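You operate a simulated robot arm through the tools that you are given. There is no shell and no other tool. Be economical: measure what you need, move in short steps, check, and stop when the job is done.

The job below is to be done with a simulated robot arm. You get a single attempt, and the scene is never put back.

Task
Shut the proofer down and open its drain valve and its door.
Fine: both dials and the switch to off.
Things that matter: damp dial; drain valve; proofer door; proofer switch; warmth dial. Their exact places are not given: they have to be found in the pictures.

Only the result counts: the job must be done as asked and must still hold three seconds after the hand-in. Knocking over, shifting, dropping, spilling or breaking anything else fails it.

Robot
A 7-joint arm with a two-finger gripper on a trunk, on a base that drives. Base frame: it is fixed to the floor where the robot stands at the start and does not move with it; the origin is under the middle of the robot, x ahead of it, y to its left, z up. Lengths are in m, angles in degrees, forces in N, time in s.
With the tool pointing down near the work surface it reaches from about 0.1 to 0.4 m from the robot's upright axis, wherever it stands. Its first joint turns from -143.0 to 143.0 degrees. Places, roughly: damp dial [0.7, -0.3, 1.2]; drain valve [1, 0, 0.5]; proofer door [0.9, -0.1, 1.1]; proofer switch [0.6, -0.3, 1.1]; warmth dial [0.7, -0.3, 1.3]. Payload 1.47 kg.
The TCP is the grasp point between the finger pads, 0.016 m short of the fingertips. In the tool frame z runs along the fingers and y along their closing line. The gripper opens to 0.087 m. The gripper's body begins 0.055 m behind the TCP.
Orientation is told as [roll, pitch, yaw] about the base's x, y, z axes, in that order, counted from this pose: with the fingers straight down and closing along the base's y, the tool's x points along the base's -x, its y along +y and its z along -z.

Tools
- The arm moves only by the tool arm_command. Its arguments are lists of equal length, an entry for each row: "hand": the finger opening in mm, from 0 to 87; "delta_pos": the shift along the tool's x, y, z in units of 500 mm (1.0 is 500 mm), a list of three; "rot": the turn, a rotation vector about the tool's x, y, z in units of 120 degrees (1.0 is 120 degrees), a list of three. In form: {"hand": [hand, ...], "delta_pos": [[dx, dy, dz], ...], "rot": [[wx, wy, wz], ...]}. A call has 1 to 20 rows; each row is the pose to reach, as a shift and turn from the pose commanded when the call began, along the tool's axes at that moment. A call with a number of a shift or a turn outside -1 to 1 is refused whole. A row lasts 0.2 s, in which the tool goes at most 0.05 m and 8.6 degrees; a call with a longer step from one row to the next is refused whole, and so is a gripper value outside its range. Where a pose cannot be reached the arm comes as near as it can. A force on the tool above 70 N (or 10 N above the force at the start of the call, whichever is more), or a blocked arm, ends the call early, and 0.2 s more pass. The fingers move at their own pace (about 0.045 m/s each) and stop on an object; they squeeze with about 28 N. The grip force told is the motor's: it shows also when the fingers shut on nothing. Time passes only in rows, and 0.2 s behind the last, so rows that repeat a pose let the fingers close. The reply holds the time, the measured pose of the TCP, the force on the tool along the base axes, the opening and the grip force, in the units named above and with some noise, with the torque about the TCP (base axes, N m) and any sound that the robot's microphone picked up, and new pictures: "views" is both (left out), scene, wrist or none.
- Cameras (640 x 400 px; columns grow to the right, rows downward): "scene" is now at [0.1531, -0.018, 1.6979]; the picture's right is [-0.19, -0.98, 0.00], its down [-0.62, 0.12, -0.78] and it looks along [0.76, -0.15, -0.63] (base axes); focal length 270 px, centre (320, 200). "wrist" rides on the gripper at [0.073, 0.012, -0.09] in the tool frame; the picture's right is [-0.16, 0.99, 0.00], its down [-0.72, -0.12, -0.68] and it looks along [-0.67, -0.11, 0.73] (tool axes); focal length 247 px, centre (320, 200).
- lift_body(by): slides the trunk up (or, below 0, down) by that many m; the arm and the scene camera ride with it, the base frame stays. It gives what a move gives, with no picture.
- steer(legs): drives the robot by 1 to 6 legs, each [ahead, left, turn to the left] in m, m and degrees, along the robot's own axes; the way and the turn of a leg run together, so that a leg with both is an arc; at most 1.5 m and 180 degrees a leg. The arm and the cameras ride along, it lands a little off, and it stops where it bumps. It gives what a move gives, and a new picture of the scene camera.
- turn_head(pan, tilt): turns the head with the scene camera to pan (to the left, within 86 degrees either way) and tilt (down, from -29 to 69), counted from straight ahead of the robot. It gives what a move gives, and a new picture of the scene camera.
- pixel_to_xyz(camera, pixels): for up to 12 pixels [column, row] of the newest picture of that camera ("zoom" is the newest enlarged one), the place [x, y, z] in the base frame of the surface seen there, good to about 0.002 m. The clock stands still meanwhile.
- enlarge(camera, box): a new picture of the part [left, top, right, bottom] of that camera's present view, enlarged. The clock stands still meanwhile.
- job_done(): hands the job in; it is judged then, once.

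Go step by step. Measure first, check grasps and placings, and put right what went wrong. The budget is 80 turns and 260 pictures, counting those below and the enlarged ones. Unless the task says otherwise, let go and move clear before handing in, and close with one line.

The tools are called after "Call:" as a command line: name --argument value ..., lists and objects as JSON in quotes. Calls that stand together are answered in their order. arm_command: Moves the arm, as the interface text tells. Its arguments: {"type":"object","properties":{"hand":{"type":"array","items":{"type":"number"}},"delta_pos":{"type":"array","items":{"type":"array","items":{"type":"number"}}},"rot":{"type":"array","items":{"type":"array","items":{"type":"number"}}},"views":{"type":"string","enum":["both","scene","wrist","none"]}},"required":["hand","delta_pos","rot"]} The other tools are called the same way: lift_body (by) slides the trunk up or down; steer (legs) drives the base; turn_head (pan, tilt) turns the head that bears the scene camera; pixel_to_xyz (camera, pixels) gives the place of the surface under pixels of a picture; enlarge (camera, box) takes an enlarged picture of a part of a camera's view; job_done () hands the job in.

At the start:

```text
time: 0.0
ee_pos: [0.364, -0.2121, 0.9998]
tool_rot: [0.0, 0.0, 0.0]
wrist_force: [0.1, 0.1, -0.1]
moment: [0.02, 0.03, 0.01]
gripper_width: 0.0871
grasp_force: 0.0
trunk travel left (down, up): [-1.025, 0.215]
robot x, y, heading: [0.0005, 0.0007, -0.1]
head pan, tilt: [-10.9, 39.2]
```

scene: 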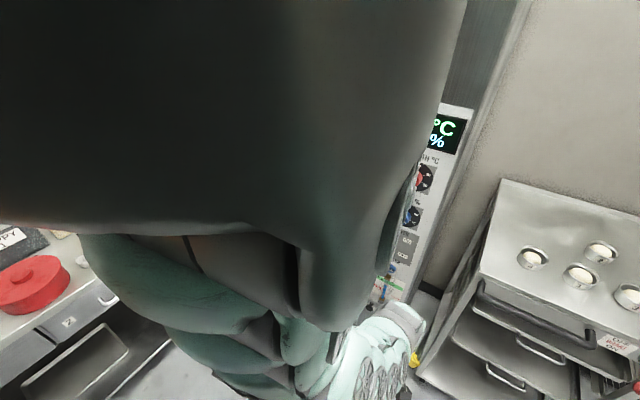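
wrist: 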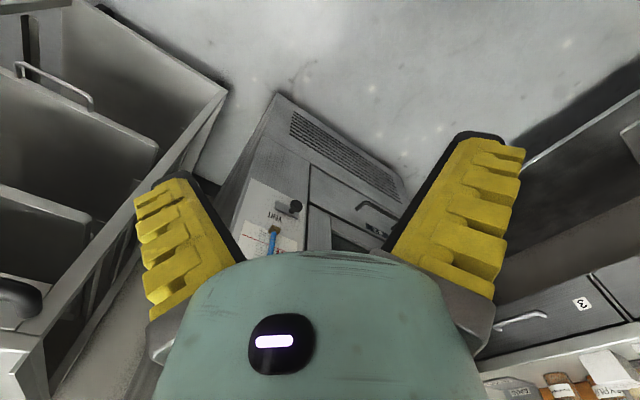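

The scene view is mostly blocked by the arm; dials appear at about (425,180) and (412,215). I'll enlarge that and the wrist view.

Call:
enlarge --camera "scene" --box '[340, 90, 500, 310]'

Call:
enlarge --camera "wrist" --box '[200, 80, 440, 260]'

Call:
pixel_to_xyz --camera "scene" --pixels '[[450, 120], [426, 178], [412, 215], [408, 245], [425, 255], [440, 170], [388, 290]]'

Call:
pixel_to_xyz --camera "wrist" --pixels '[[292, 208], [273, 235], [350, 150], [375, 215], [320, 240], [270, 180]]'

```text
1.82 times, centred on (420, 200) of scene
```

zoom: 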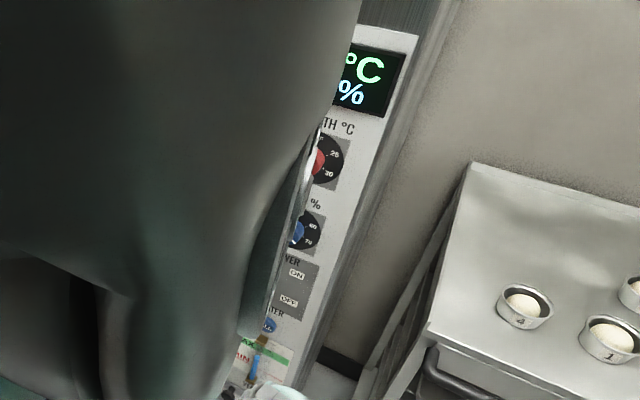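

```text
2.22 times, centred on (320, 170) of wrist
```

zoom: 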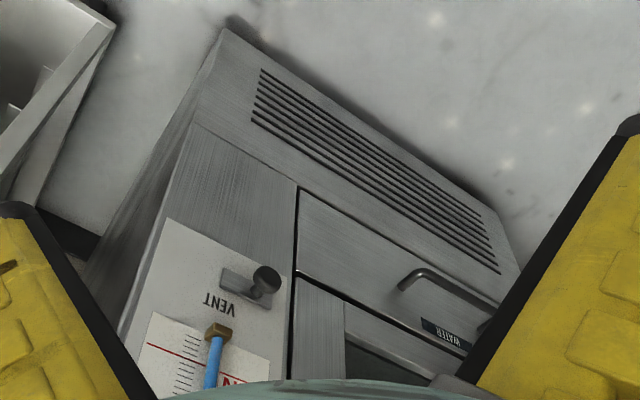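

```text
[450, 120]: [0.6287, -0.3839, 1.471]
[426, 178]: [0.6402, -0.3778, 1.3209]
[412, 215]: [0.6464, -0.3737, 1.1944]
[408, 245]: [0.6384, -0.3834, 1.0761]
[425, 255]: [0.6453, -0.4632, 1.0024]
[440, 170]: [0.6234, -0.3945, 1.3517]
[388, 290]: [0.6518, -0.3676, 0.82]
```

```text
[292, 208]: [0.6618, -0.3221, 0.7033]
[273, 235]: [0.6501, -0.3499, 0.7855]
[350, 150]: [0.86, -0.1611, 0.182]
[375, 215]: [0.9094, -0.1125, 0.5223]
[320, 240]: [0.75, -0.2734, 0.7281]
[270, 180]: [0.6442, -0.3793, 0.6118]
```

The proofer's front runs at 45° (points along (1,1)), facing (-0.7,+0.7). I'll look around before driving.

Call:
turn_head --pan -60 --tilt 35

Call:
turn_head --pan 50 --tilt 35

```text
time: 1.2
ee_pos: [0.3631, -0.212, 1.0003]
tool_rot: [0.0, 0.0, 0.1]
wrist_force: [-0.1, -1.1, -0.2]
moment: [-0.02, 0.0, 0.01]
gripper_width: 0.0872
grasp_force: 0.1
trunk travel left (down, up): [-1.025, 0.215]
robot x, y, heading: [0.0012, 0.0025, 0.1]
head pan, tilt: [-60.0, 35.0]
```

scene: 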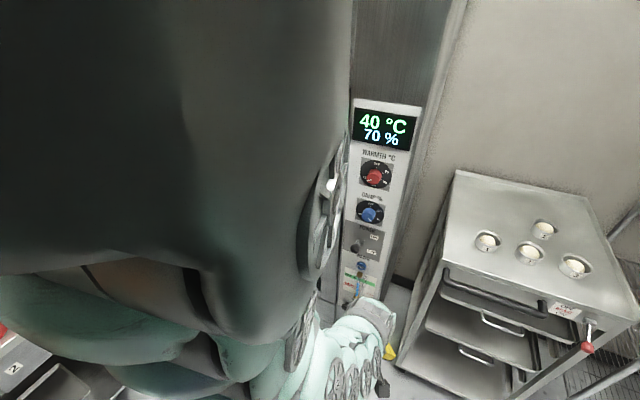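

```text
time: 3.0
ee_pos: [0.3634, -0.2116, 0.9994]
tool_rot: [0.0, 0.0, 0.0]
wrist_force: [0.8, -0.1, 0.4]
moment: [0.03, -0.01, -0.03]
gripper_width: 0.0869
grasp_force: 0.1
trunk travel left (down, up): [-1.025, 0.215]
robot x, y, heading: [0.003, -0.003, -0.3]
head pan, tilt: [50.0, 35.0]
```

scene: 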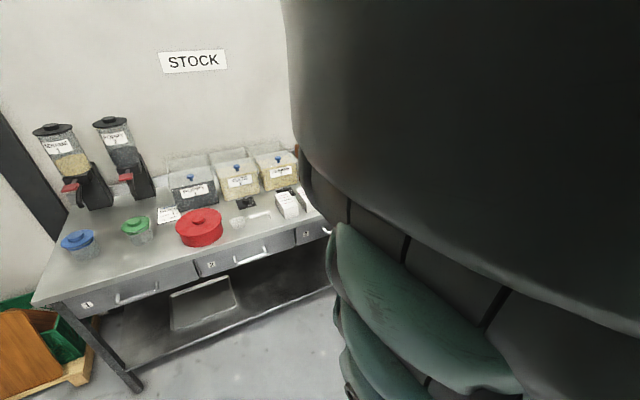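

I have a view of the panel (display 40 °C/70 %, dials, switch). I'll measure the panel and rack clearances from pan -75.

Call:
turn_head --pan -70 --tilt 30

Call:
enlarge --camera "scene" --box '[260, 90, 420, 310]'

Call:
pixel_to_xyz --camera "scene" --pixels '[[400, 170], [560, 200], [550, 330], [300, 330], [340, 100], [450, 300], [500, 250]]'

```text
time: 5.0
ee_pos: [0.3651, -0.2122, 1.0003]
tool_rot: [-0.1, -0.1, 0.0]
wrist_force: [0.2, -0.4, -0.4]
moment: [0.0, 0.0, 0.01]
gripper_width: 0.087
grasp_force: 0.0
trunk travel left (down, up): [-1.025, 0.215]
robot x, y, heading: [0.0018, 0.0016, 0.0]
head pan, tilt: [-70.0, 30.0]
```

scene: 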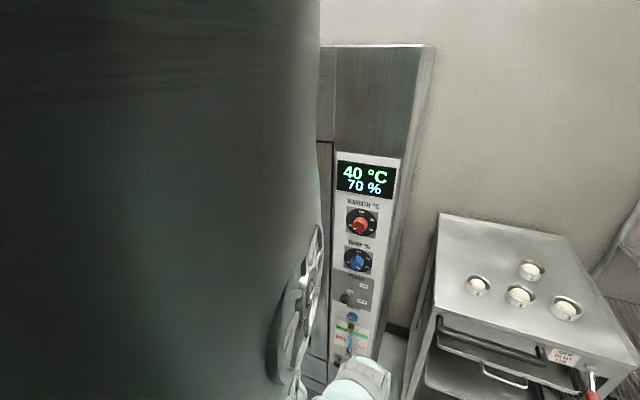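

```text
1.82 times, centred on (340, 200) of scene
```

zoom: 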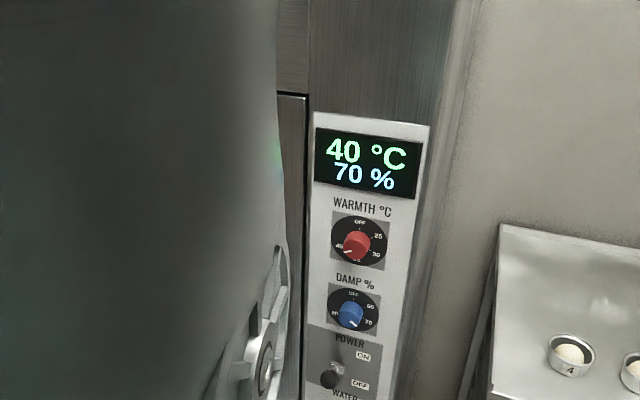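

```text
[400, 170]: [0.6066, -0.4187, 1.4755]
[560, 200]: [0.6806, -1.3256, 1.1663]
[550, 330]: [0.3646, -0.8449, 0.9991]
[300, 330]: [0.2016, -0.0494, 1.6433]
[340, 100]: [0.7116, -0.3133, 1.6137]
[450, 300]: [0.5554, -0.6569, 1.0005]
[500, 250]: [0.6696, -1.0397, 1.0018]
```

Panel is clear. Rotate -45° to face the proofer.

Call:
steer --legs '[[-0.15, 0, 0], [0, 0, -45]]'

Call:
turn_head --pan 50 --tilt 30

```text
time: 8.5
ee_pos: [-0.0477, -0.4085, 0.9999]
tool_rot: [-0.1, 0.1, -45.3]
wrist_force: [0.3, -1.1, 0.2]
moment: [0.04, 0.01, 0.02]
gripper_width: 0.0869
grasp_force: 0.0
trunk travel left (down, up): [-1.025, 0.215]
robot x, y, heading: [-0.1546, 0.0014, -45.3]
head pan, tilt: [-70.0, 30.0]
```

scene: 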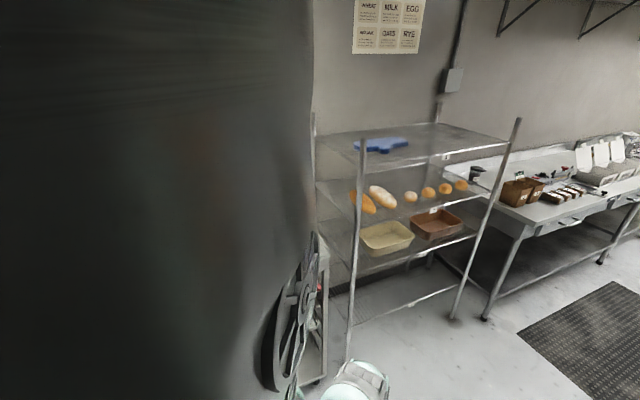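

```text
time: 10.5
ee_pos: [-0.0462, -0.4082, 1.0004]
tool_rot: [0.0, 0.0, -45.5]
wrist_force: [0.6, 0.7, 0.1]
moment: [0.01, -0.01, 0.0]
gripper_width: 0.087
grasp_force: 0.0
trunk travel left (down, up): [-1.025, 0.215]
robot x, y, heading: [-0.152, 0.0006, -45.4]
head pan, tilt: [50.0, 30.0]
```

scene: 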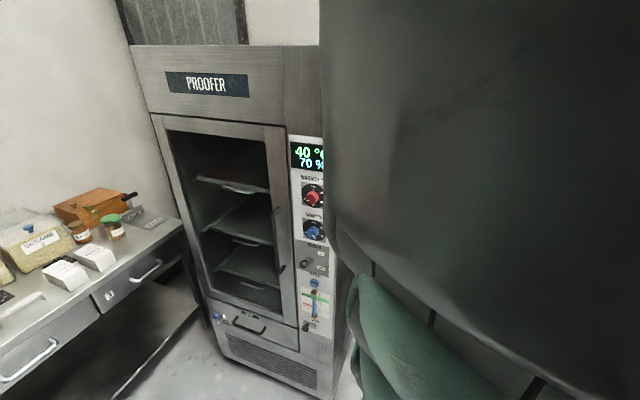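

Good view: door handle at (279,240), hinges on left; drain valve near (222,318). Enlarge and measure.

Call:
enlarge --camera "scene" --box '[250, 130, 350, 340]'

Call:
pixel_to_xyz --camera "zoom" --pixels '[[260, 130], [260, 255], [240, 190], [335, 125], [340, 195], [318, 250], [375, 60], [335, 275], [345, 375], [225, 300], [300, 200]]'

Call:
enlarge --camera "scene" --box '[190, 270, 310, 370]'

Call:
pixel_to_xyz --camera "scene" --pixels '[[222, 318], [238, 320], [250, 330], [180, 200], [280, 225], [280, 240], [283, 265], [160, 130], [230, 300], [270, 150]]'

```text
1.90 times, centred on (300, 235) of scene
```

zoom: 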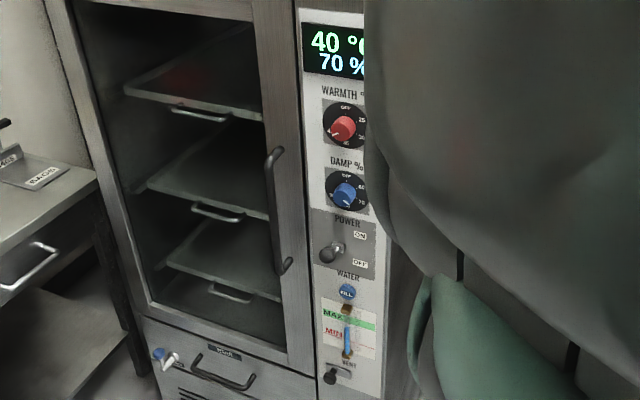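

```text
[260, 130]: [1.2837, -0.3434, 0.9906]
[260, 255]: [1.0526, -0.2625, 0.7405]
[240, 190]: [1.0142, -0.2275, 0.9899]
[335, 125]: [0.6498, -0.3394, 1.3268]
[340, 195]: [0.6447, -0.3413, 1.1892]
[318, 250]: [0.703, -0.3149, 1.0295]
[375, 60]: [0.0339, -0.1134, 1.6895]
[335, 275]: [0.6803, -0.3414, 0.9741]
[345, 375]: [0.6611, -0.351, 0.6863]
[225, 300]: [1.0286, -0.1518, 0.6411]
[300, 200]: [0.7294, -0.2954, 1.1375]
```

```text
4.00 times, centred on (250, 320) of scene
```

zoom: 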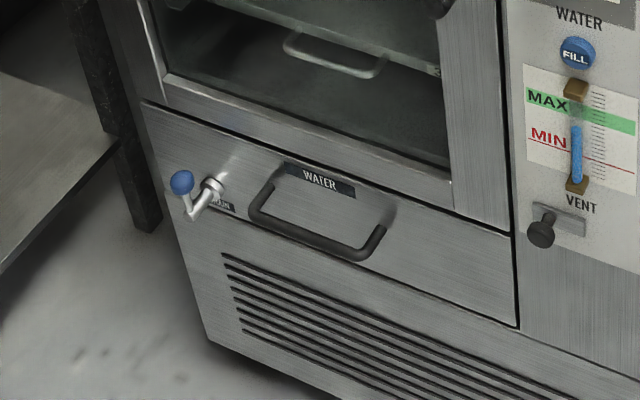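

```text
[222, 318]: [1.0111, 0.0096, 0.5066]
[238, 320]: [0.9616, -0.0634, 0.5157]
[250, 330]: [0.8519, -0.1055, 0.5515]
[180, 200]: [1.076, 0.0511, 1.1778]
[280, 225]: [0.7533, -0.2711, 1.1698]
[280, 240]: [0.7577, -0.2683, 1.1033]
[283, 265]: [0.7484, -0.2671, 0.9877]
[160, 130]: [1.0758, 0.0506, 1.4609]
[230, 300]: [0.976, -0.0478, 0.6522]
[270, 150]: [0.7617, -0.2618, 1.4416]
```

Front plane: d=(x−y)/√2≈0.725; coordinate along front t=(x+y)/√2. I turn the tool to point forward at the proofer.

Call:
arm_command --hand '[60, 60, 60, 60, 60, 60, 60, 60, 60, 60, 60]' --delta_pos '[[0, 0, 0], [0, 0, 0], [0, 0, 0], [0, 0, 0], [0, 0, 0], [0, 0, 0], [0, 0, 0], [0, 0, 0], [0, 0, 0], [0, 0, 0], [0, 0, 0]]' --rot '[[0, -0.0682, 0], [0, -0.1364, 0], [0, -0.2045, 0], [0, -0.2727, 0], [0, -0.3409, 0], [0, -0.4091, 0], [0, -0.4773, 0], [0, -0.5455, 0], [0, -0.6136, 0], [0, -0.6818, 0], [0, -0.75, 0]]'

```text
time: 12.9
ee_pos: [0.033, -0.3539, 1.115]
tool_rot: [13.4, -84.4, -59.0]
wrist_force: [0.5, 0.0, -0.6]
moment: [0.0, 0.0, -0.03]
gripper_width: 0.0646
grasp_force: 3.4
out of reach, approached as far as the arm can: row 6, 7, 8, 9, 10, 11
trunk travel left (down, up): [-1.025, 0.215]
robot x, y, heading: [-0.1534, 0.0016, -45.5]
head pan, tilt: [50.0, 30.0]
```

scene: 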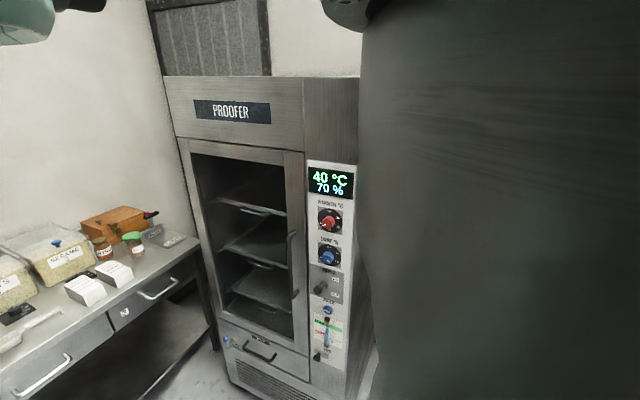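
wrist: 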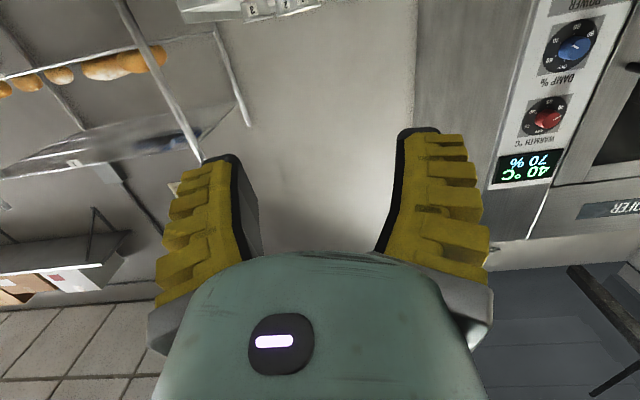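

The tool is almost horizontal but was limited by closeness to the body; I'll push forward/left/up to a reachable pose.

Call:
arm_command --hand '[60, 60, 60, 60, 60, 60, 60, 60]' --delta_pos '[[-0.0375, 0.05, 0.0375], [-0.075, 0.1, 0.075], [-0.1125, 0.15, 0.1125], [-0.15, 0.2, 0.15], [-0.1875, 0.25, 0.1875], [-0.225, 0.3, 0.225], [-0.2625, 0.35, 0.2625], [-0.3, 0.4, 0.3]]' --rot '[[0, 0, 0], [0, 0, 0], [0, 0, 0], [0, 0, 0], [0, 0, 0], [0, 0, 0], [0, 0, 0], [0, 0, 0]]'

```text
time: 14.7
ee_pos: [0.2874, -0.3335, 1.2527]
tool_rot: [12.4, -84.1, -58.2]
wrist_force: [-0.5, 0.7, -0.2]
moment: [0.02, 0.0, -0.05]
gripper_width: 0.0649
grasp_force: 3.4
trunk travel left (down, up): [-1.025, 0.215]
robot x, y, heading: [-0.1518, 0.0006, -45.7]
head pan, tilt: [50.0, 30.0]
```

scene: 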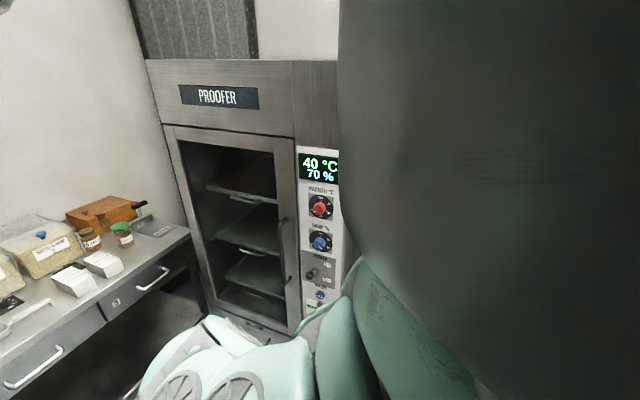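
wrist: 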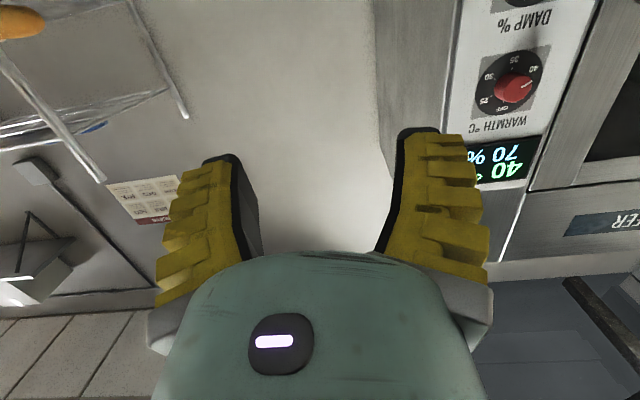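

Tool now points nearly straight at the panel (about 6° low). I level it and drive ahead 0.2 and left 0.2.

Call:
arm_command --hand '[60, 60]' --delta_pos '[[0, 0, 0], [0, 0, 0]]' --rot '[[0, -0.048, -0.0105], [0, -0.048, -0.0105]]' --views "none"

Call:
steer --legs '[[0.0, 0.22, 0.6], [0.15, 0, 0]]'

Call:
arm_command --hand '[60]' --delta_pos '[[0, 0, 0]]' --rot '[[0, 0, 0]]' --views "wrist"

```text
time: 15.3
ee_pos: [0.2857, -0.3333, 1.2528]
tool_rot: [166.9, -89.8, 147.5]
wrist_force: [0.0, 0.3, 0.4]
moment: [0.02, -0.03, -0.02]
gripper_width: 0.065
grasp_force: 3.9
trunk travel left (down, up): [-1.025, 0.215]
robot x, y, heading: [-0.1482, 0.0016, -45.4]
head pan, tilt: [50.0, 30.0]
```

```text
time: 18.0
ee_pos: [0.5503, -0.2773, 1.2535]
tool_rot: [150.6, -89.9, 164.2]
wrist_force: [0.8, 0.5, 1.4]
moment: [-0.01, -0.05, -0.04]
gripper_width: 0.0644
grasp_force: 3.0
trunk travel left (down, up): [-1.025, 0.215]
robot x, y, heading: [0.1111, 0.0483, -45.1]
head pan, tilt: [50.0, 30.0]
```

scene: 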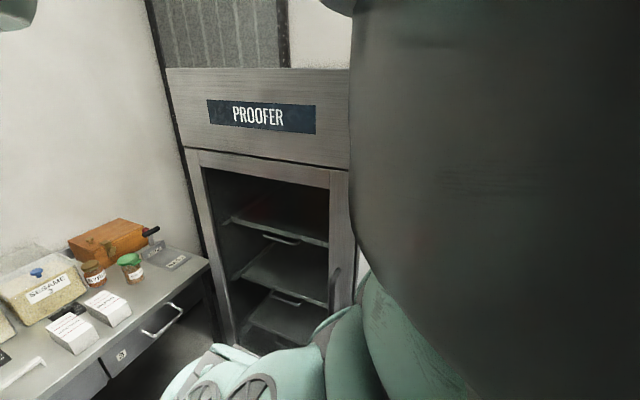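

```text
time: 18.4
ee_pos: [0.5503, -0.2779, 1.253]
tool_rot: [152.3, -90.0, 162.5]
wrist_force: [-0.1, -0.5, -0.4]
moment: [-0.01, -0.02, 0.0]
gripper_width: 0.0646
grasp_force: 3.1
trunk travel left (down, up): [-1.025, 0.215]
robot x, y, heading: [0.1059, 0.0509, -44.9]
head pan, tilt: [50.0, 30.0]
```

wrist: 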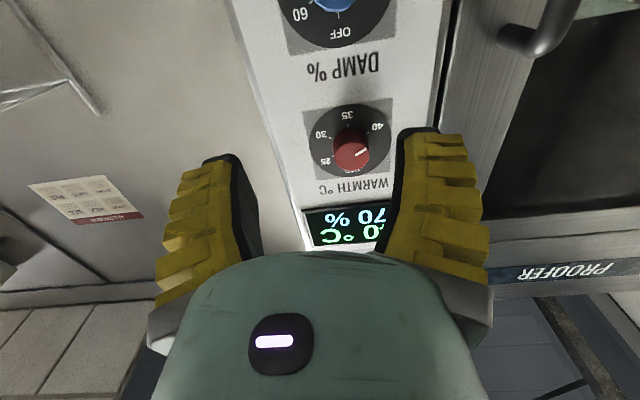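

The wrist camera sees the warmth dial (345,145) well. Zoom and measure knob centre and size.

Call:
enlarge --camera "wrist" --box '[280, 0, 440, 200]'

Call:
pixel_to_xyz --camera "wrist" --pixels '[[352, 133], [353, 152], [336, 152], [369, 152], [353, 168], [321, 134], [374, 128], [366, 151], [310, 110], [388, 170]]'

```text
2.00 times, centred on (360, 100) of wrist
```

zoom: 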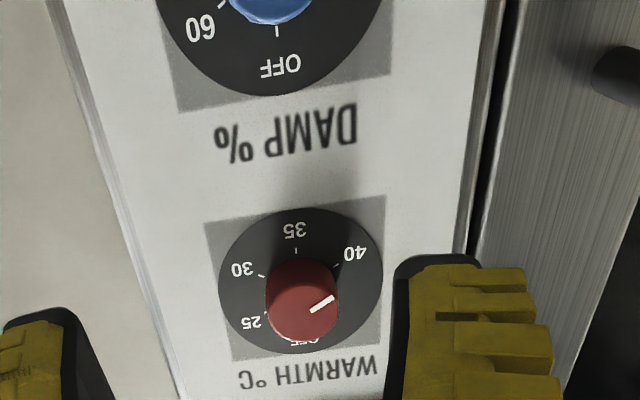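

```text
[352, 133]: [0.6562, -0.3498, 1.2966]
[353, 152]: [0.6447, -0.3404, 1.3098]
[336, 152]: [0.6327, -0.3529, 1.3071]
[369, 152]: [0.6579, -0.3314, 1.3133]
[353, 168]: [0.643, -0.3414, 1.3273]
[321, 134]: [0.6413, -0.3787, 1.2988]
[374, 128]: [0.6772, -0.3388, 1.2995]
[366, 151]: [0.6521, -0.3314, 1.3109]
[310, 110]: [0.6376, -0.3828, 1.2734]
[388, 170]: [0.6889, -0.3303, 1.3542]
```

Knob centre ≈ t 0.2145, z 1.312, front d 0.697; pointer at 40 (≈240° cw from OFF). I line up with a +60° pre-roll, stopping short.

Call:
arm_command --hand '[65, 65, 65, 65, 65, 65, 65, 65]' --delta_pos '[[-0.03, 0.011, 0], [-0.06, 0.022, 0], [-0.09, 0.033, 0], [-0.118, 0.044, 0], [-0.118, 0.044, 0.03], [-0.118, 0.044, 0.06], [-0.118, 0.044, 0.1], [-0.118, 0.044, 0.1]]' --rot '[[0, 0, 0.0714], [0, 0, 0.1428], [0, 0, 0.2142], [0, 0, 0.2857], [0, 0, 0.357], [0, 0, 0.428], [0, 0, 0.4995], [0, 0, 0.5]]' --views "wrist"

```text
time: 19.2
ee_pos: [0.4676, -0.3669, 1.2954]
tool_rot: [88.0, -63.6, -159.9]
wrist_force: [-0.6, -0.3, 0.3]
moment: [0.0, 0.02, 0.02]
gripper_width: 0.0692
grasp_force: 3.3
trunk travel left (down, up): [-1.025, 0.215]
robot x, y, heading: [0.1066, 0.0504, -45.0]
head pan, tilt: [50.0, 30.0]
stopped in row 4: the arm was blocked; the commanded pose is now the measured one
```

wrist: 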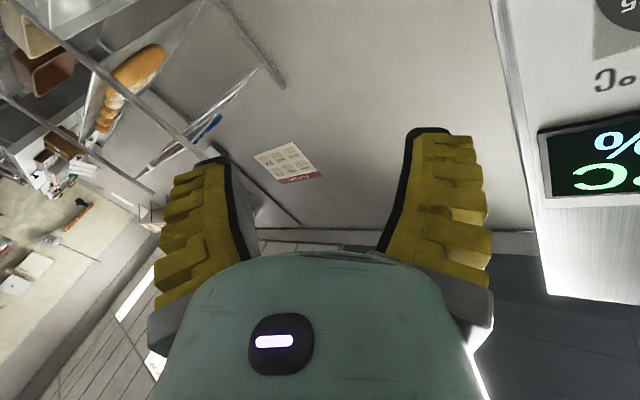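

The arm swung off (joint limit on +roll) and stopped; it touched nothing on the panel. I restore the level pose aimed at the panel.

Call:
arm_command --hand '[65, 65, 65, 65, 65, 65]' --delta_pos '[[0.0152, 0.0442, -0.0233], [0.0305, 0.0883, -0.0466], [0.0457, 0.1325, -0.07], [0.061, 0.1766, -0.0933], [0.0762, 0.2208, -0.1166], [0.0762, 0.2208, -0.1166]]' --rot '[[-0.0437, 0.0102, -0.0432], [-0.0874, 0.0205, -0.0864], [-0.1312, 0.0307, -0.1297], [-0.1749, 0.041, -0.1729], [-0.2186, 0.0512, -0.2161], [-0.2186, 0.0512, -0.2161]]' --views "wrist"

```text
time: 20.0
ee_pos: [0.4584, -0.3696, 1.3003]
tool_rot: [89.9, -76.2, -162.6]
wrist_force: [0.7, -0.4, -0.3]
moment: [-0.02, -0.02, -0.03]
gripper_width: 0.0691
grasp_force: 2.6
trunk travel left (down, up): [-1.025, 0.215]
robot x, y, heading: [0.1083, 0.055, -44.9]
head pan, tilt: [50.0, 30.0]
stopped in row 3: the arm was blocked; the commanded pose is now the measured one
```

wrist: 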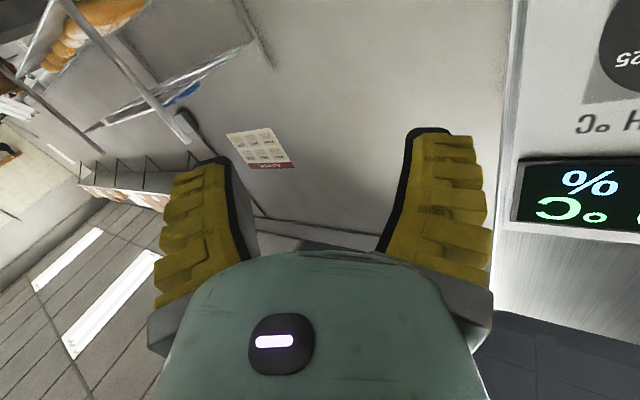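

Blocked again; I need to see what the arm is touching, so I look with the head.

Call:
turn_head --pan 0 --tilt 45

Call:
turn_head --pan 40 --tilt 50

```text
time: 21.1
ee_pos: [0.4573, -0.3673, 1.2979]
tool_rot: [89.2, -76.0, -161.8]
wrist_force: [0.7, -0.2, 0.0]
moment: [-0.04, 0.0, -0.02]
gripper_width: 0.0689
grasp_force: 2.8
trunk travel left (down, up): [-1.025, 0.215]
robot x, y, heading: [0.1089, 0.0517, -45.0]
head pan, tilt: [0.0, 45.0]
```

scene: 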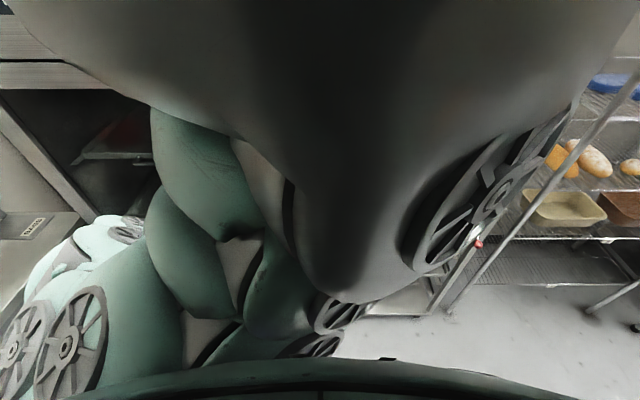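

```text
time: 22.2
ee_pos: [0.4581, -0.368, 1.2991]
tool_rot: [89.3, -76.0, -161.9]
wrist_force: [-0.4, -0.4, -0.1]
moment: [0.01, 0.03, -0.02]
gripper_width: 0.0689
grasp_force: 2.6
trunk travel left (down, up): [-1.025, 0.215]
robot x, y, heading: [0.1091, 0.0522, -45.1]
head pan, tilt: [40.0, 50.0]
```

scene: 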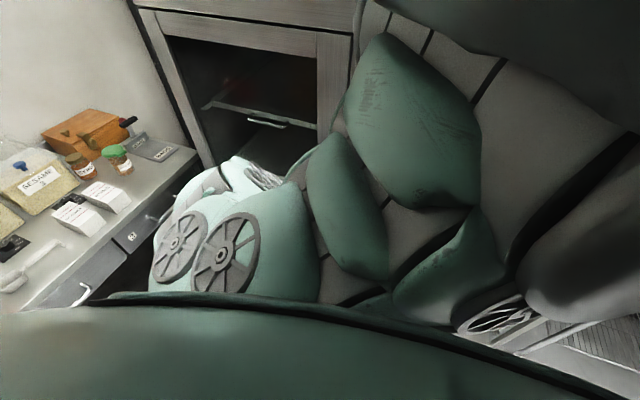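

An elbow (light, wheels at (180,245),(225,260)) sticks out left and forward. Measure whether it touches the proofer.

Call:
pixel_to_xyz --camera "scene" --pixels '[[175, 245], [225, 255], [240, 165], [190, 195], [280, 175], [260, 280], [290, 230], [390, 120], [340, 200], [480, 320], [160, 285], [265, 150]]'

```text
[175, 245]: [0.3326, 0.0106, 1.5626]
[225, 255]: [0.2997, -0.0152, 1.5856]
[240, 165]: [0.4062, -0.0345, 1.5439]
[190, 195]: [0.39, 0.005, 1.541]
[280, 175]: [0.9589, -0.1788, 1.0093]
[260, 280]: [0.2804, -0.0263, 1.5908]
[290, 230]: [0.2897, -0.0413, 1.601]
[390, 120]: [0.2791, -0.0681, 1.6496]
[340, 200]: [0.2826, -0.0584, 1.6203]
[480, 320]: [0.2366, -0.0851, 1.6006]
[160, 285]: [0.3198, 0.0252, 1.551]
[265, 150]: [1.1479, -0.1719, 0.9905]
```

The elbow is up at z≈1.55, folded close to the body and clear of the proofer, so it's a self-limit. I raise the trunk 0.2 so the arm hangs more naturally, then restore the level aim.

Call:
lift_body --by 0.2

Call:
arm_command --hand '[65, 65, 65, 65, 65, 65, 65]' --delta_pos '[[0.0708, 0.0219, -0.0199], [0.1416, 0.0438, -0.0397], [0.2124, 0.0657, -0.0596], [0.2832, 0.0876, -0.0795], [0.354, 0.1095, -0.0993], [0.4248, 0.1314, -0.1192], [0.4248, 0.1314, -0.1192]]' --rot '[[-0.0381, 0.0047, -0.0191], [-0.0762, 0.0093, -0.0381], [-0.1143, 0.014, -0.0572], [-0.1524, 0.0187, -0.0763], [-0.1905, 0.0233, -0.0953], [-0.2286, 0.028, -0.1144], [-0.2286, 0.028, -0.1144]]'

```text
time: 24.4
ee_pos: [0.4582, -0.3688, 1.4991]
tool_rot: [89.1, -76.0, -161.8]
wrist_force: [-0.5, 0.3, 0.3]
moment: [0.0, -0.03, 0.01]
gripper_width: 0.069
grasp_force: 3.8
trunk travel left (down, up): [-1.225, 0.015]
robot x, y, heading: [0.1106, 0.0518, -44.7]
head pan, tilt: [40.0, 50.0]
```

```text
time: 26.0
ee_pos: [0.5476, -0.2678, 1.3414]
tool_rot: [91.3, -88.6, -138.2]
wrist_force: [-0.8, -0.6, -0.4]
moment: [0.01, -0.03, 0.02]
gripper_width: 0.0692
grasp_force: 3.2
out of reach, approached as far as the arm can: row 6, 7
trunk travel left (down, up): [-1.225, 0.015]
robot x, y, heading: [0.107, 0.0515, -44.8]
head pan, tilt: [40.0, 50.0]
```

scene: 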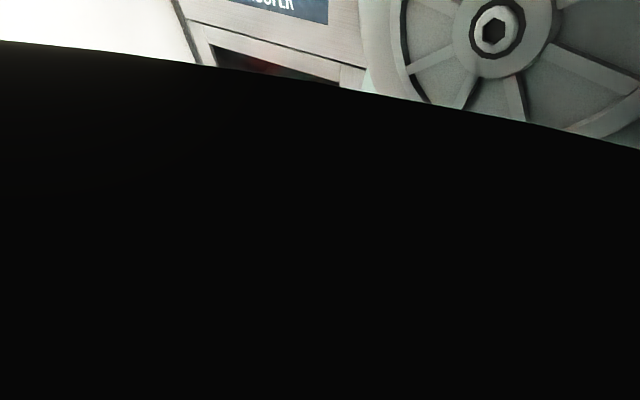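
wrist: 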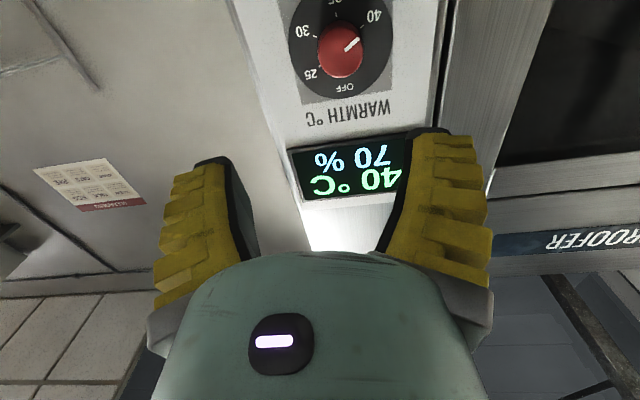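

Restored facing, but going lower was limited: with a level tool the arm wants the target high relative to the trunk. So I lower the trunk 0.35 and raise the arm instead.

Call:
lift_body --by -0.35

Call:
arm_command --hand '[65, 65, 65, 65, 65, 65, 65, 65]' --delta_pos '[[-0.09, 0, 0], [-0.18, 0, 0], [-0.27, 0, 0], [-0.36, 0, 0], [-0.45, 0, 0], [-0.54, 0, 0], [-0.6, 0, 0], [-0.64, 0, 0]]' --rot '[[0, 0, 0], [0, 0, 0], [0, 0, 0], [0, 0, 0], [0, 0, 0], [0, 0, 0], [0, 0, 0], [0, 0, 0]]'

```text
time: 29.4
ee_pos: [0.5477, -0.2684, 0.9891]
tool_rot: [89.7, -88.7, -136.6]
wrist_force: [0.7, 0.5, 0.3]
moment: [-0.02, -0.04, 0.0]
gripper_width: 0.0694
grasp_force: 2.9
trunk travel left (down, up): [-0.875, 0.365]
robot x, y, heading: [0.11, 0.0522, -45.0]
head pan, tilt: [40.0, 50.0]
```

```text
time: 31.2
ee_pos: [0.5422, -0.2699, 1.1504]
tool_rot: [94.1, -88.7, -141.2]
wrist_force: [0.1, 0.5, 0.2]
moment: [0.02, 0.0, 0.01]
gripper_width: 0.0693
grasp_force: 3.2
out of reach, approached as far as the arm can: row 4, 5, 6, 7, 8
trunk travel left (down, up): [-0.875, 0.365]
robot x, y, heading: [0.1107, 0.0522, -44.9]
head pan, tilt: [40.0, 50.0]
```

scene: 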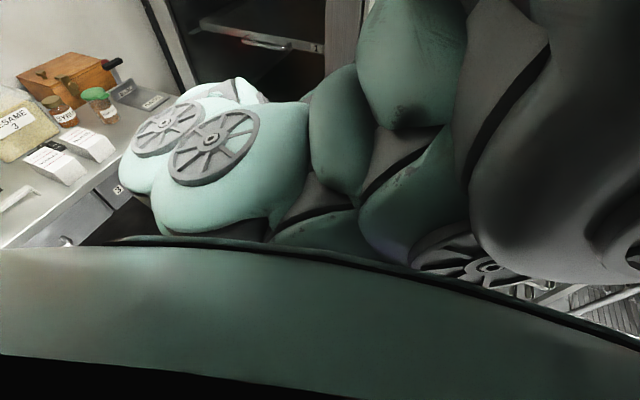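
wrist: 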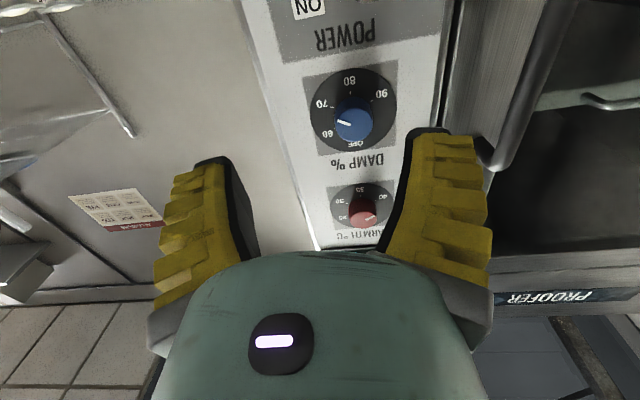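

Height window at this distance is narrow (about 1.14–1.30 relative to trunk zero). I test whether reaching further out widens it: forward 0.08 and up 0.1.

Call:
arm_command --hand '[65, 65, 65, 65, 65]' --delta_pos '[[0, 0, 0.08], [0, 0, 0.16], [-0.07, 0, 0.16], [-0.14, 0, 0.16], [-0.2, 0, 0.16]]' --rot '[[0, 0, 0], [0, 0, 0], [0, 0, 0], [0, 0, 0], [0, 0, 0]]' --views "wrist"

```text
time: 32.4
ee_pos: [0.6071, -0.3249, 1.1402]
tool_rot: [91.2, -88.7, -138.3]
wrist_force: [0.2, 0.6, 0.4]
moment: [0.01, 0.01, -0.04]
gripper_width: 0.0688
grasp_force: 3.0
out of reach, approached as far as the arm can: row 1, 2, 3, 4, 5
trunk travel left (down, up): [-0.875, 0.365]
robot x, y, heading: [0.109, 0.0523, -44.8]
head pan, tilt: [40.0, 50.0]
```

wrist: 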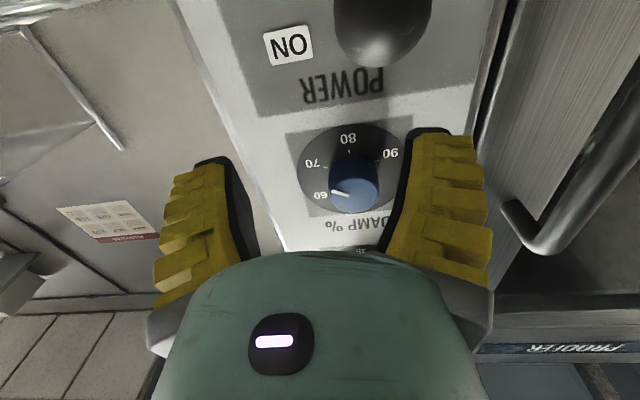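

Still limited upward, so rather I centre the arm in its window and use the trunk for height. Back off slightly, lower the arm 0.07, lift the trunk, then test negative roll.

Call:
pixel_to_xyz --camera "wrist" --pixels '[[383, 25], [384, 55], [355, 180], [333, 180], [377, 180], [355, 165], [355, 205], [520, 210], [545, 250]]'

Call:
arm_command --hand '[65, 65, 65, 65]' --delta_pos '[[0, 0, -0.08], [0.04, 0, -0.12], [0.1, 0, -0.12], [0.14, 0, -0.12]]' --rot '[[0, 0, 0], [0, 0, 0], [0, 0, 0], [0, 0, 0]]' --views "none"

Call:
lift_body --by 0.12

Call:
arm_command --hand '[65, 65, 65, 65, 65, 65, 65, 65]' --delta_pos '[[0, 0, 0], [0, 0, 0], [0, 0, 0], [0, 0, 0], [0, 0, 0], [0, 0, 0], [0, 0, 0], [0, 0, 0]]' --rot '[[0, 0, -0.0625], [0, 0, -0.125], [0, 0, -0.1875], [0, 0, -0.25], [0, 0, -0.3125], [0, 0, -0.375], [0, 0, -0.4375], [0, 0, -0.5]]'

```text
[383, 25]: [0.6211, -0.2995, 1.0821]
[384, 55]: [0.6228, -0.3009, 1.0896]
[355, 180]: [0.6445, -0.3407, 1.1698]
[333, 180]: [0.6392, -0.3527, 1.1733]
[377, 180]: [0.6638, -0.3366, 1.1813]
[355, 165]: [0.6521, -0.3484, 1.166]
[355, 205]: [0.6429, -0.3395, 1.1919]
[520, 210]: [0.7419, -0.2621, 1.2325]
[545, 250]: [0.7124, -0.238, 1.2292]
```

```text
time: 33.4
ee_pos: [0.5672, -0.2785, 1.0696]
tool_rot: [89.9, -88.7, -136.7]
wrist_force: [0.2, 0.7, -0.5]
moment: [0.02, 0.0, 0.03]
gripper_width: 0.0691
grasp_force: 2.7
trunk travel left (down, up): [-0.875, 0.365]
robot x, y, heading: [0.109, 0.0503, -44.8]
head pan, tilt: [40.0, 50.0]
```

```text
time: 34.9
ee_pos: [0.5669, -0.2805, 1.1932]
tool_rot: [89.4, -88.7, -136.5]
wrist_force: [0.5, 0.9, -0.6]
moment: [-0.06, -0.02, -0.04]
gripper_width: 0.0692
grasp_force: 3.0
trunk travel left (down, up): [-0.995, 0.245]
robot x, y, heading: [0.1078, 0.0551, -45.2]
head pan, tilt: [40.0, 50.0]
```

```text
time: 36.7
ee_pos: [0.598, -0.3169, 1.2392]
tool_rot: [-77.6, -47.4, 37.8]
wrist_force: [0.4, 0.1, 0.8]
moment: [0.01, 0.02, 0.01]
gripper_width: 0.069
grasp_force: 2.8
out of reach, approached as far as the arm can: row 4, 5, 6, 7, 8
trunk travel left (down, up): [-0.995, 0.245]
robot x, y, heading: [0.1056, 0.0493, -45.0]
head pan, tilt: [40.0, 50.0]
```

scene: 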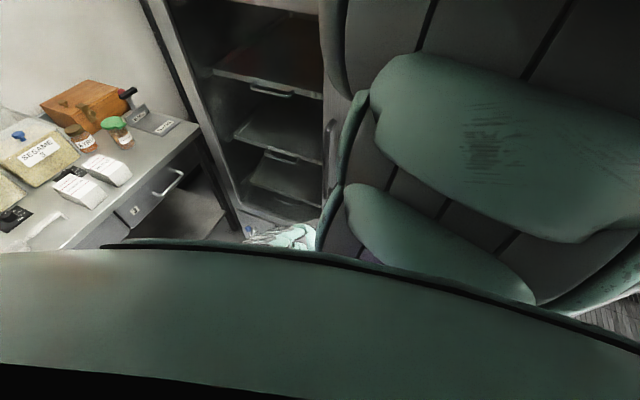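
wrist: 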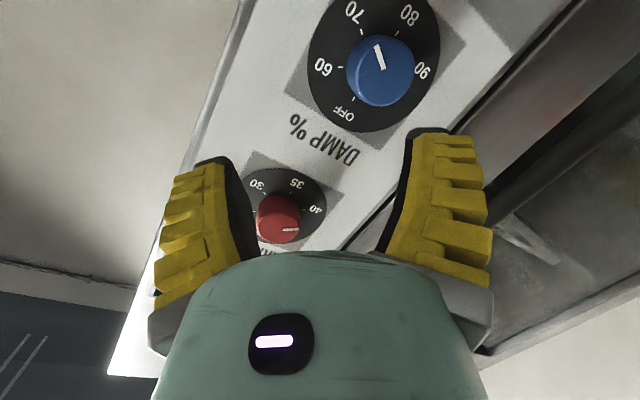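

Roll to about -41° worked (pointer now clearly damp=70, warmth=40). I back the base up a bit for a longer reach and level the tool again at roll 0, to find a good range.

Call:
steer --legs '[[-0.12, 0, 0]]'

Call:
arm_command --hand '[65, 65, 65, 65, 65, 65]' --delta_pos '[[0, 0, 0.03], [0, 0, 0.06], [0, 0, 0.09], [0, 0, 0.12], [0, 0, 0.15], [0, 0, 0.18]]' --rot '[[0.0069, -0.0101, 0.0583], [0.0138, -0.0202, 0.1167], [0.0206, -0.0303, 0.175], [0.0275, -0.0403, 0.2333], [0.0344, -0.0504, 0.2917], [0.0413, -0.0605, 0.35]]' --views "wrist"

```text
time: 38.0
ee_pos: [0.5114, -0.231, 1.2406]
tool_rot: [-77.7, -47.5, 38.3]
wrist_force: [0.6, 0.2, 0.4]
moment: [0.0, 0.0, -0.03]
gripper_width: 0.0691
grasp_force: 3.9
trunk travel left (down, up): [-0.995, 0.245]
robot x, y, heading: [0.0235, 0.1422, -44.9]
head pan, tilt: [40.0, 50.0]
```

scene: 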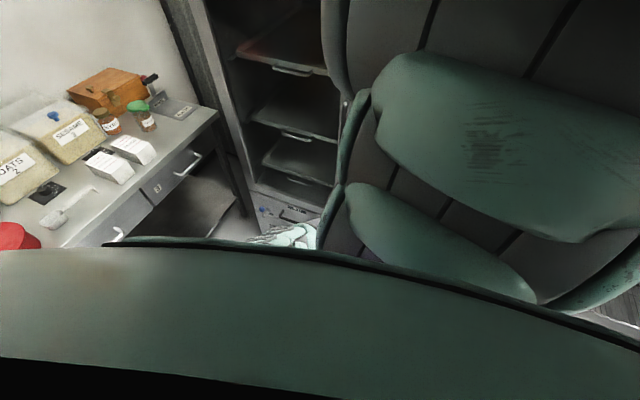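

```text
time: 39.4
ee_pos: [0.5768, -0.2925, 1.2267]
tool_rot: [140.3, -89.8, 175.1]
wrist_force: [0.1, 0.0, -1.2]
moment: [-0.04, 0.02, -0.02]
gripper_width: 0.0692
grasp_force: 2.1
trunk travel left (down, up): [-0.995, 0.245]
robot x, y, heading: [0.0193, 0.1405, -44.6]
head pan, tilt: [40.0, 50.0]
```

wrist: 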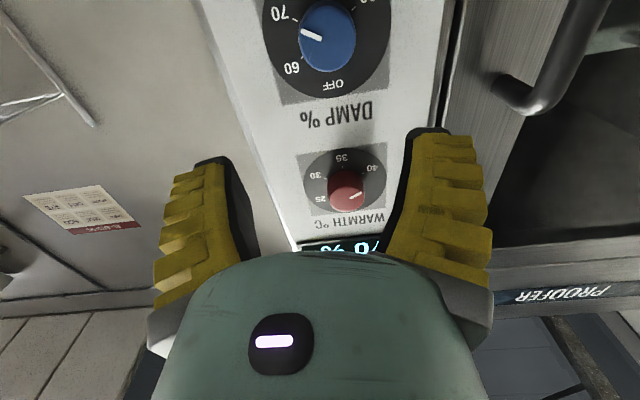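

Level and straight with rel. reach 0.70. Test +60° roll here, free in the air.

Call:
arm_command --hand '[65, 65, 65, 65, 65, 65, 65, 65]' --delta_pos '[[0, 0, 0], [0, 0, 0], [0, 0, 0], [0, 0, 0], [0, 0, 0], [0, 0, 0], [0, 0, 0], [0, 0, 0]]' --rot '[[0, 0, 0.0625], [0, 0, 0.125], [0, 0, 0.1875], [0, 0, 0.25], [0, 0, 0.3125], [0, 0, 0.375], [0, 0, 0.4375], [0, 0, 0.5]]' --views "wrist"

```text
time: 41.1
ee_pos: [0.5772, -0.2898, 1.2263]
tool_rot: [90.1, -29.6, -134.7]
wrist_force: [-0.6, 0.1, -0.4]
moment: [0.0, 0.0, -0.02]
gripper_width: 0.0693
grasp_force: 3.6
trunk travel left (down, up): [-0.995, 0.245]
robot x, y, heading: [0.0233, 0.139, -44.8]
head pan, tilt: [40.0, 50.0]
```

wrist: 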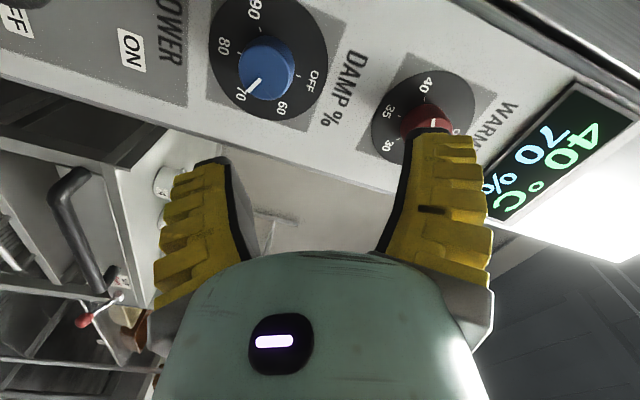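

+60° roll works cleanly at this reach. Raise the trunk 0.086 to bring the tool to the warmth knob's height.

Call:
lift_body --by 0.086

Call:
arm_command --hand '[65, 65]' --delta_pos '[[0.019, 0.011, 0.03], [0.019, 0.011, 0.06]]' --rot '[[0, 0, 0], [0, 0, 0]]' --views "wrist"

```text
time: 42.4
ee_pos: [0.5771, -0.2897, 1.3125]
tool_rot: [90.1, -30.1, -134.7]
wrist_force: [1.1, 0.6, 0.8]
moment: [0.04, -0.02, 0.0]
gripper_width: 0.0694
grasp_force: 2.4
trunk travel left (down, up): [-1.081, 0.159]
robot x, y, heading: [0.0225, 0.1379, -45.0]
head pan, tilt: [40.0, 50.0]
```

```text
time: 43.0
ee_pos: [0.6079, -0.3037, 1.3127]
tool_rot: [90.1, -29.8, -134.6]
wrist_force: [-0.2, 0.7, -0.4]
moment: [0.0, 0.01, -0.02]
gripper_width: 0.0692
grasp_force: 3.5
trunk travel left (down, up): [-1.081, 0.159]
robot x, y, heading: [0.0207, 0.1441, -45.0]
head pan, tilt: [40.0, 50.0]
```

wrist: 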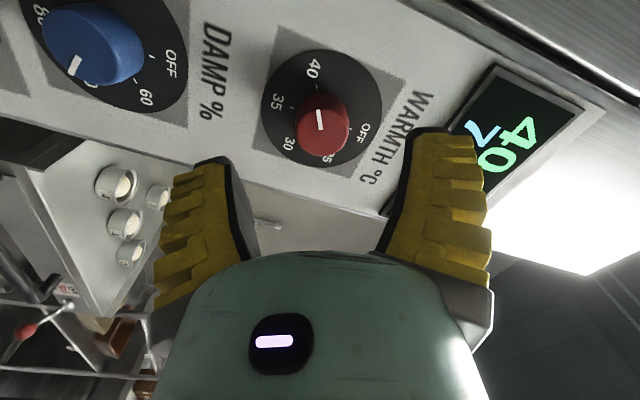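

TCP at d 0.645, t 0.215, z 1.313. Verify the knob's centre from this view.

Call:
pixel_to_xyz --camera "wrist" --pixels '[[322, 138], [302, 138], [342, 138], [322, 122], [322, 154], [305, 120], [382, 90], [300, 160], [265, 140], [345, 60]]'

```text
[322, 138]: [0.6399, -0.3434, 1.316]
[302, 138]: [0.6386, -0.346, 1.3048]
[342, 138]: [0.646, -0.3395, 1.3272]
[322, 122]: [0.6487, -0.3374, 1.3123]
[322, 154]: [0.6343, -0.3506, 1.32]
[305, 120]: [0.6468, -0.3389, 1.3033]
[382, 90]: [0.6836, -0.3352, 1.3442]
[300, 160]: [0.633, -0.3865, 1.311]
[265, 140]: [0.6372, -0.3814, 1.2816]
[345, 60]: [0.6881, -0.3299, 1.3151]
```

Centre confirmed (t 0.214, z 1.313). Advance 0.055 and close on the knob.

Call:
arm_command --hand '[65, 65, 0, 0, 0, 0, 0]' --delta_pos '[[0, 0, 0.06], [0, 0, 0.11], [0, 0, 0.11], [0, 0, 0.11], [0, 0, 0.11], [0, 0, 0.11], [0, 0, 0.11]]' --rot '[[0, 0, 0], [0, 0, 0], [0, 0, 0], [0, 0, 0], [0, 0, 0], [0, 0, 0], [0, 0, 0]]' --views "wrist"

```text
time: 44.6
ee_pos: [0.6456, -0.3423, 1.3139]
tool_rot: [90.3, -29.9, -134.7]
wrist_force: [-8.3, 8.5, 8.6]
moment: [-0.22, -0.21, -0.4]
gripper_width: 0.0284
grasp_force: 29.7
trunk travel left (down, up): [-1.081, 0.159]
robot x, y, heading: [0.0222, 0.1371, -45.0]
head pan, tilt: [40.0, 50.0]
```

wrist: 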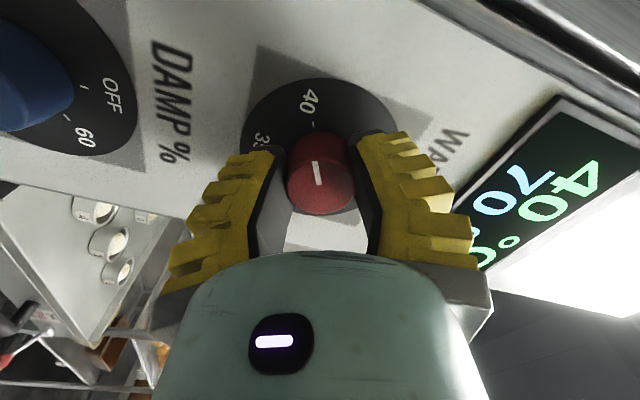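

Knob gripped (28 mm). Turn 120° counter-clockwise.

Call:
arm_command --hand '[0, 0, 0, 0, 0, 0, 0, 0, 0, 0, 0, 0, 0, 0, 0, 0]' --delta_pos '[[0, 0, 0], [0, 0, 0], [0, 0, 0], [0, 0, 0], [0, 0, 0], [0, 0, 0], [0, 0, 0], [0, 0, 0], [0, 0, 0], [0, 0, 0], [0, 0, 0], [0, 0, 0], [0, 0, 0], [0, 0, 0], [0, 0, 0], [0, 0, 0]]' --rot '[[0, 0, -0.0625], [0, 0, -0.125], [0, 0, -0.1875], [0, 0, -0.25], [0, 0, -0.3125], [0, 0, -0.375], [0, 0, -0.4375], [0, 0, -0.5], [0, 0, -0.5625], [0, 0, -0.625], [0, 0, -0.6875], [0, 0, -0.75], [0, 0, -0.8125], [0, 0, -0.875], [0, 0, -0.9375], [0, 0, -1.0]]' --views "wrist"

```text
time: 47.4
ee_pos: [0.6158, -0.3861, 1.365]
tool_rot: [-90.8, -79.3, 48.2]
wrist_force: [-29.6, 29.6, 13.0]
moment: [-0.39, 0.36, -0.48]
gripper_width: 0.0
grasp_force: 28.9
out of reach, approached as far as the arm can: row 8, 9, 10, 11, 12, 13
trunk travel left (down, up): [-1.081, 0.159]
robot x, y, heading: [0.0218, 0.1382, -45.1]
head pan, tilt: [40.0, 50.0]
stopped in row 13: the force on the tool passed its limit at 262 N (the readings are from after the stop); the commanded pose is now the measured one
```

wrist: 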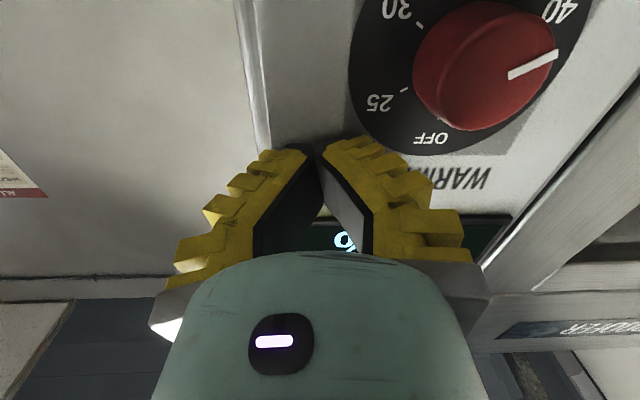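

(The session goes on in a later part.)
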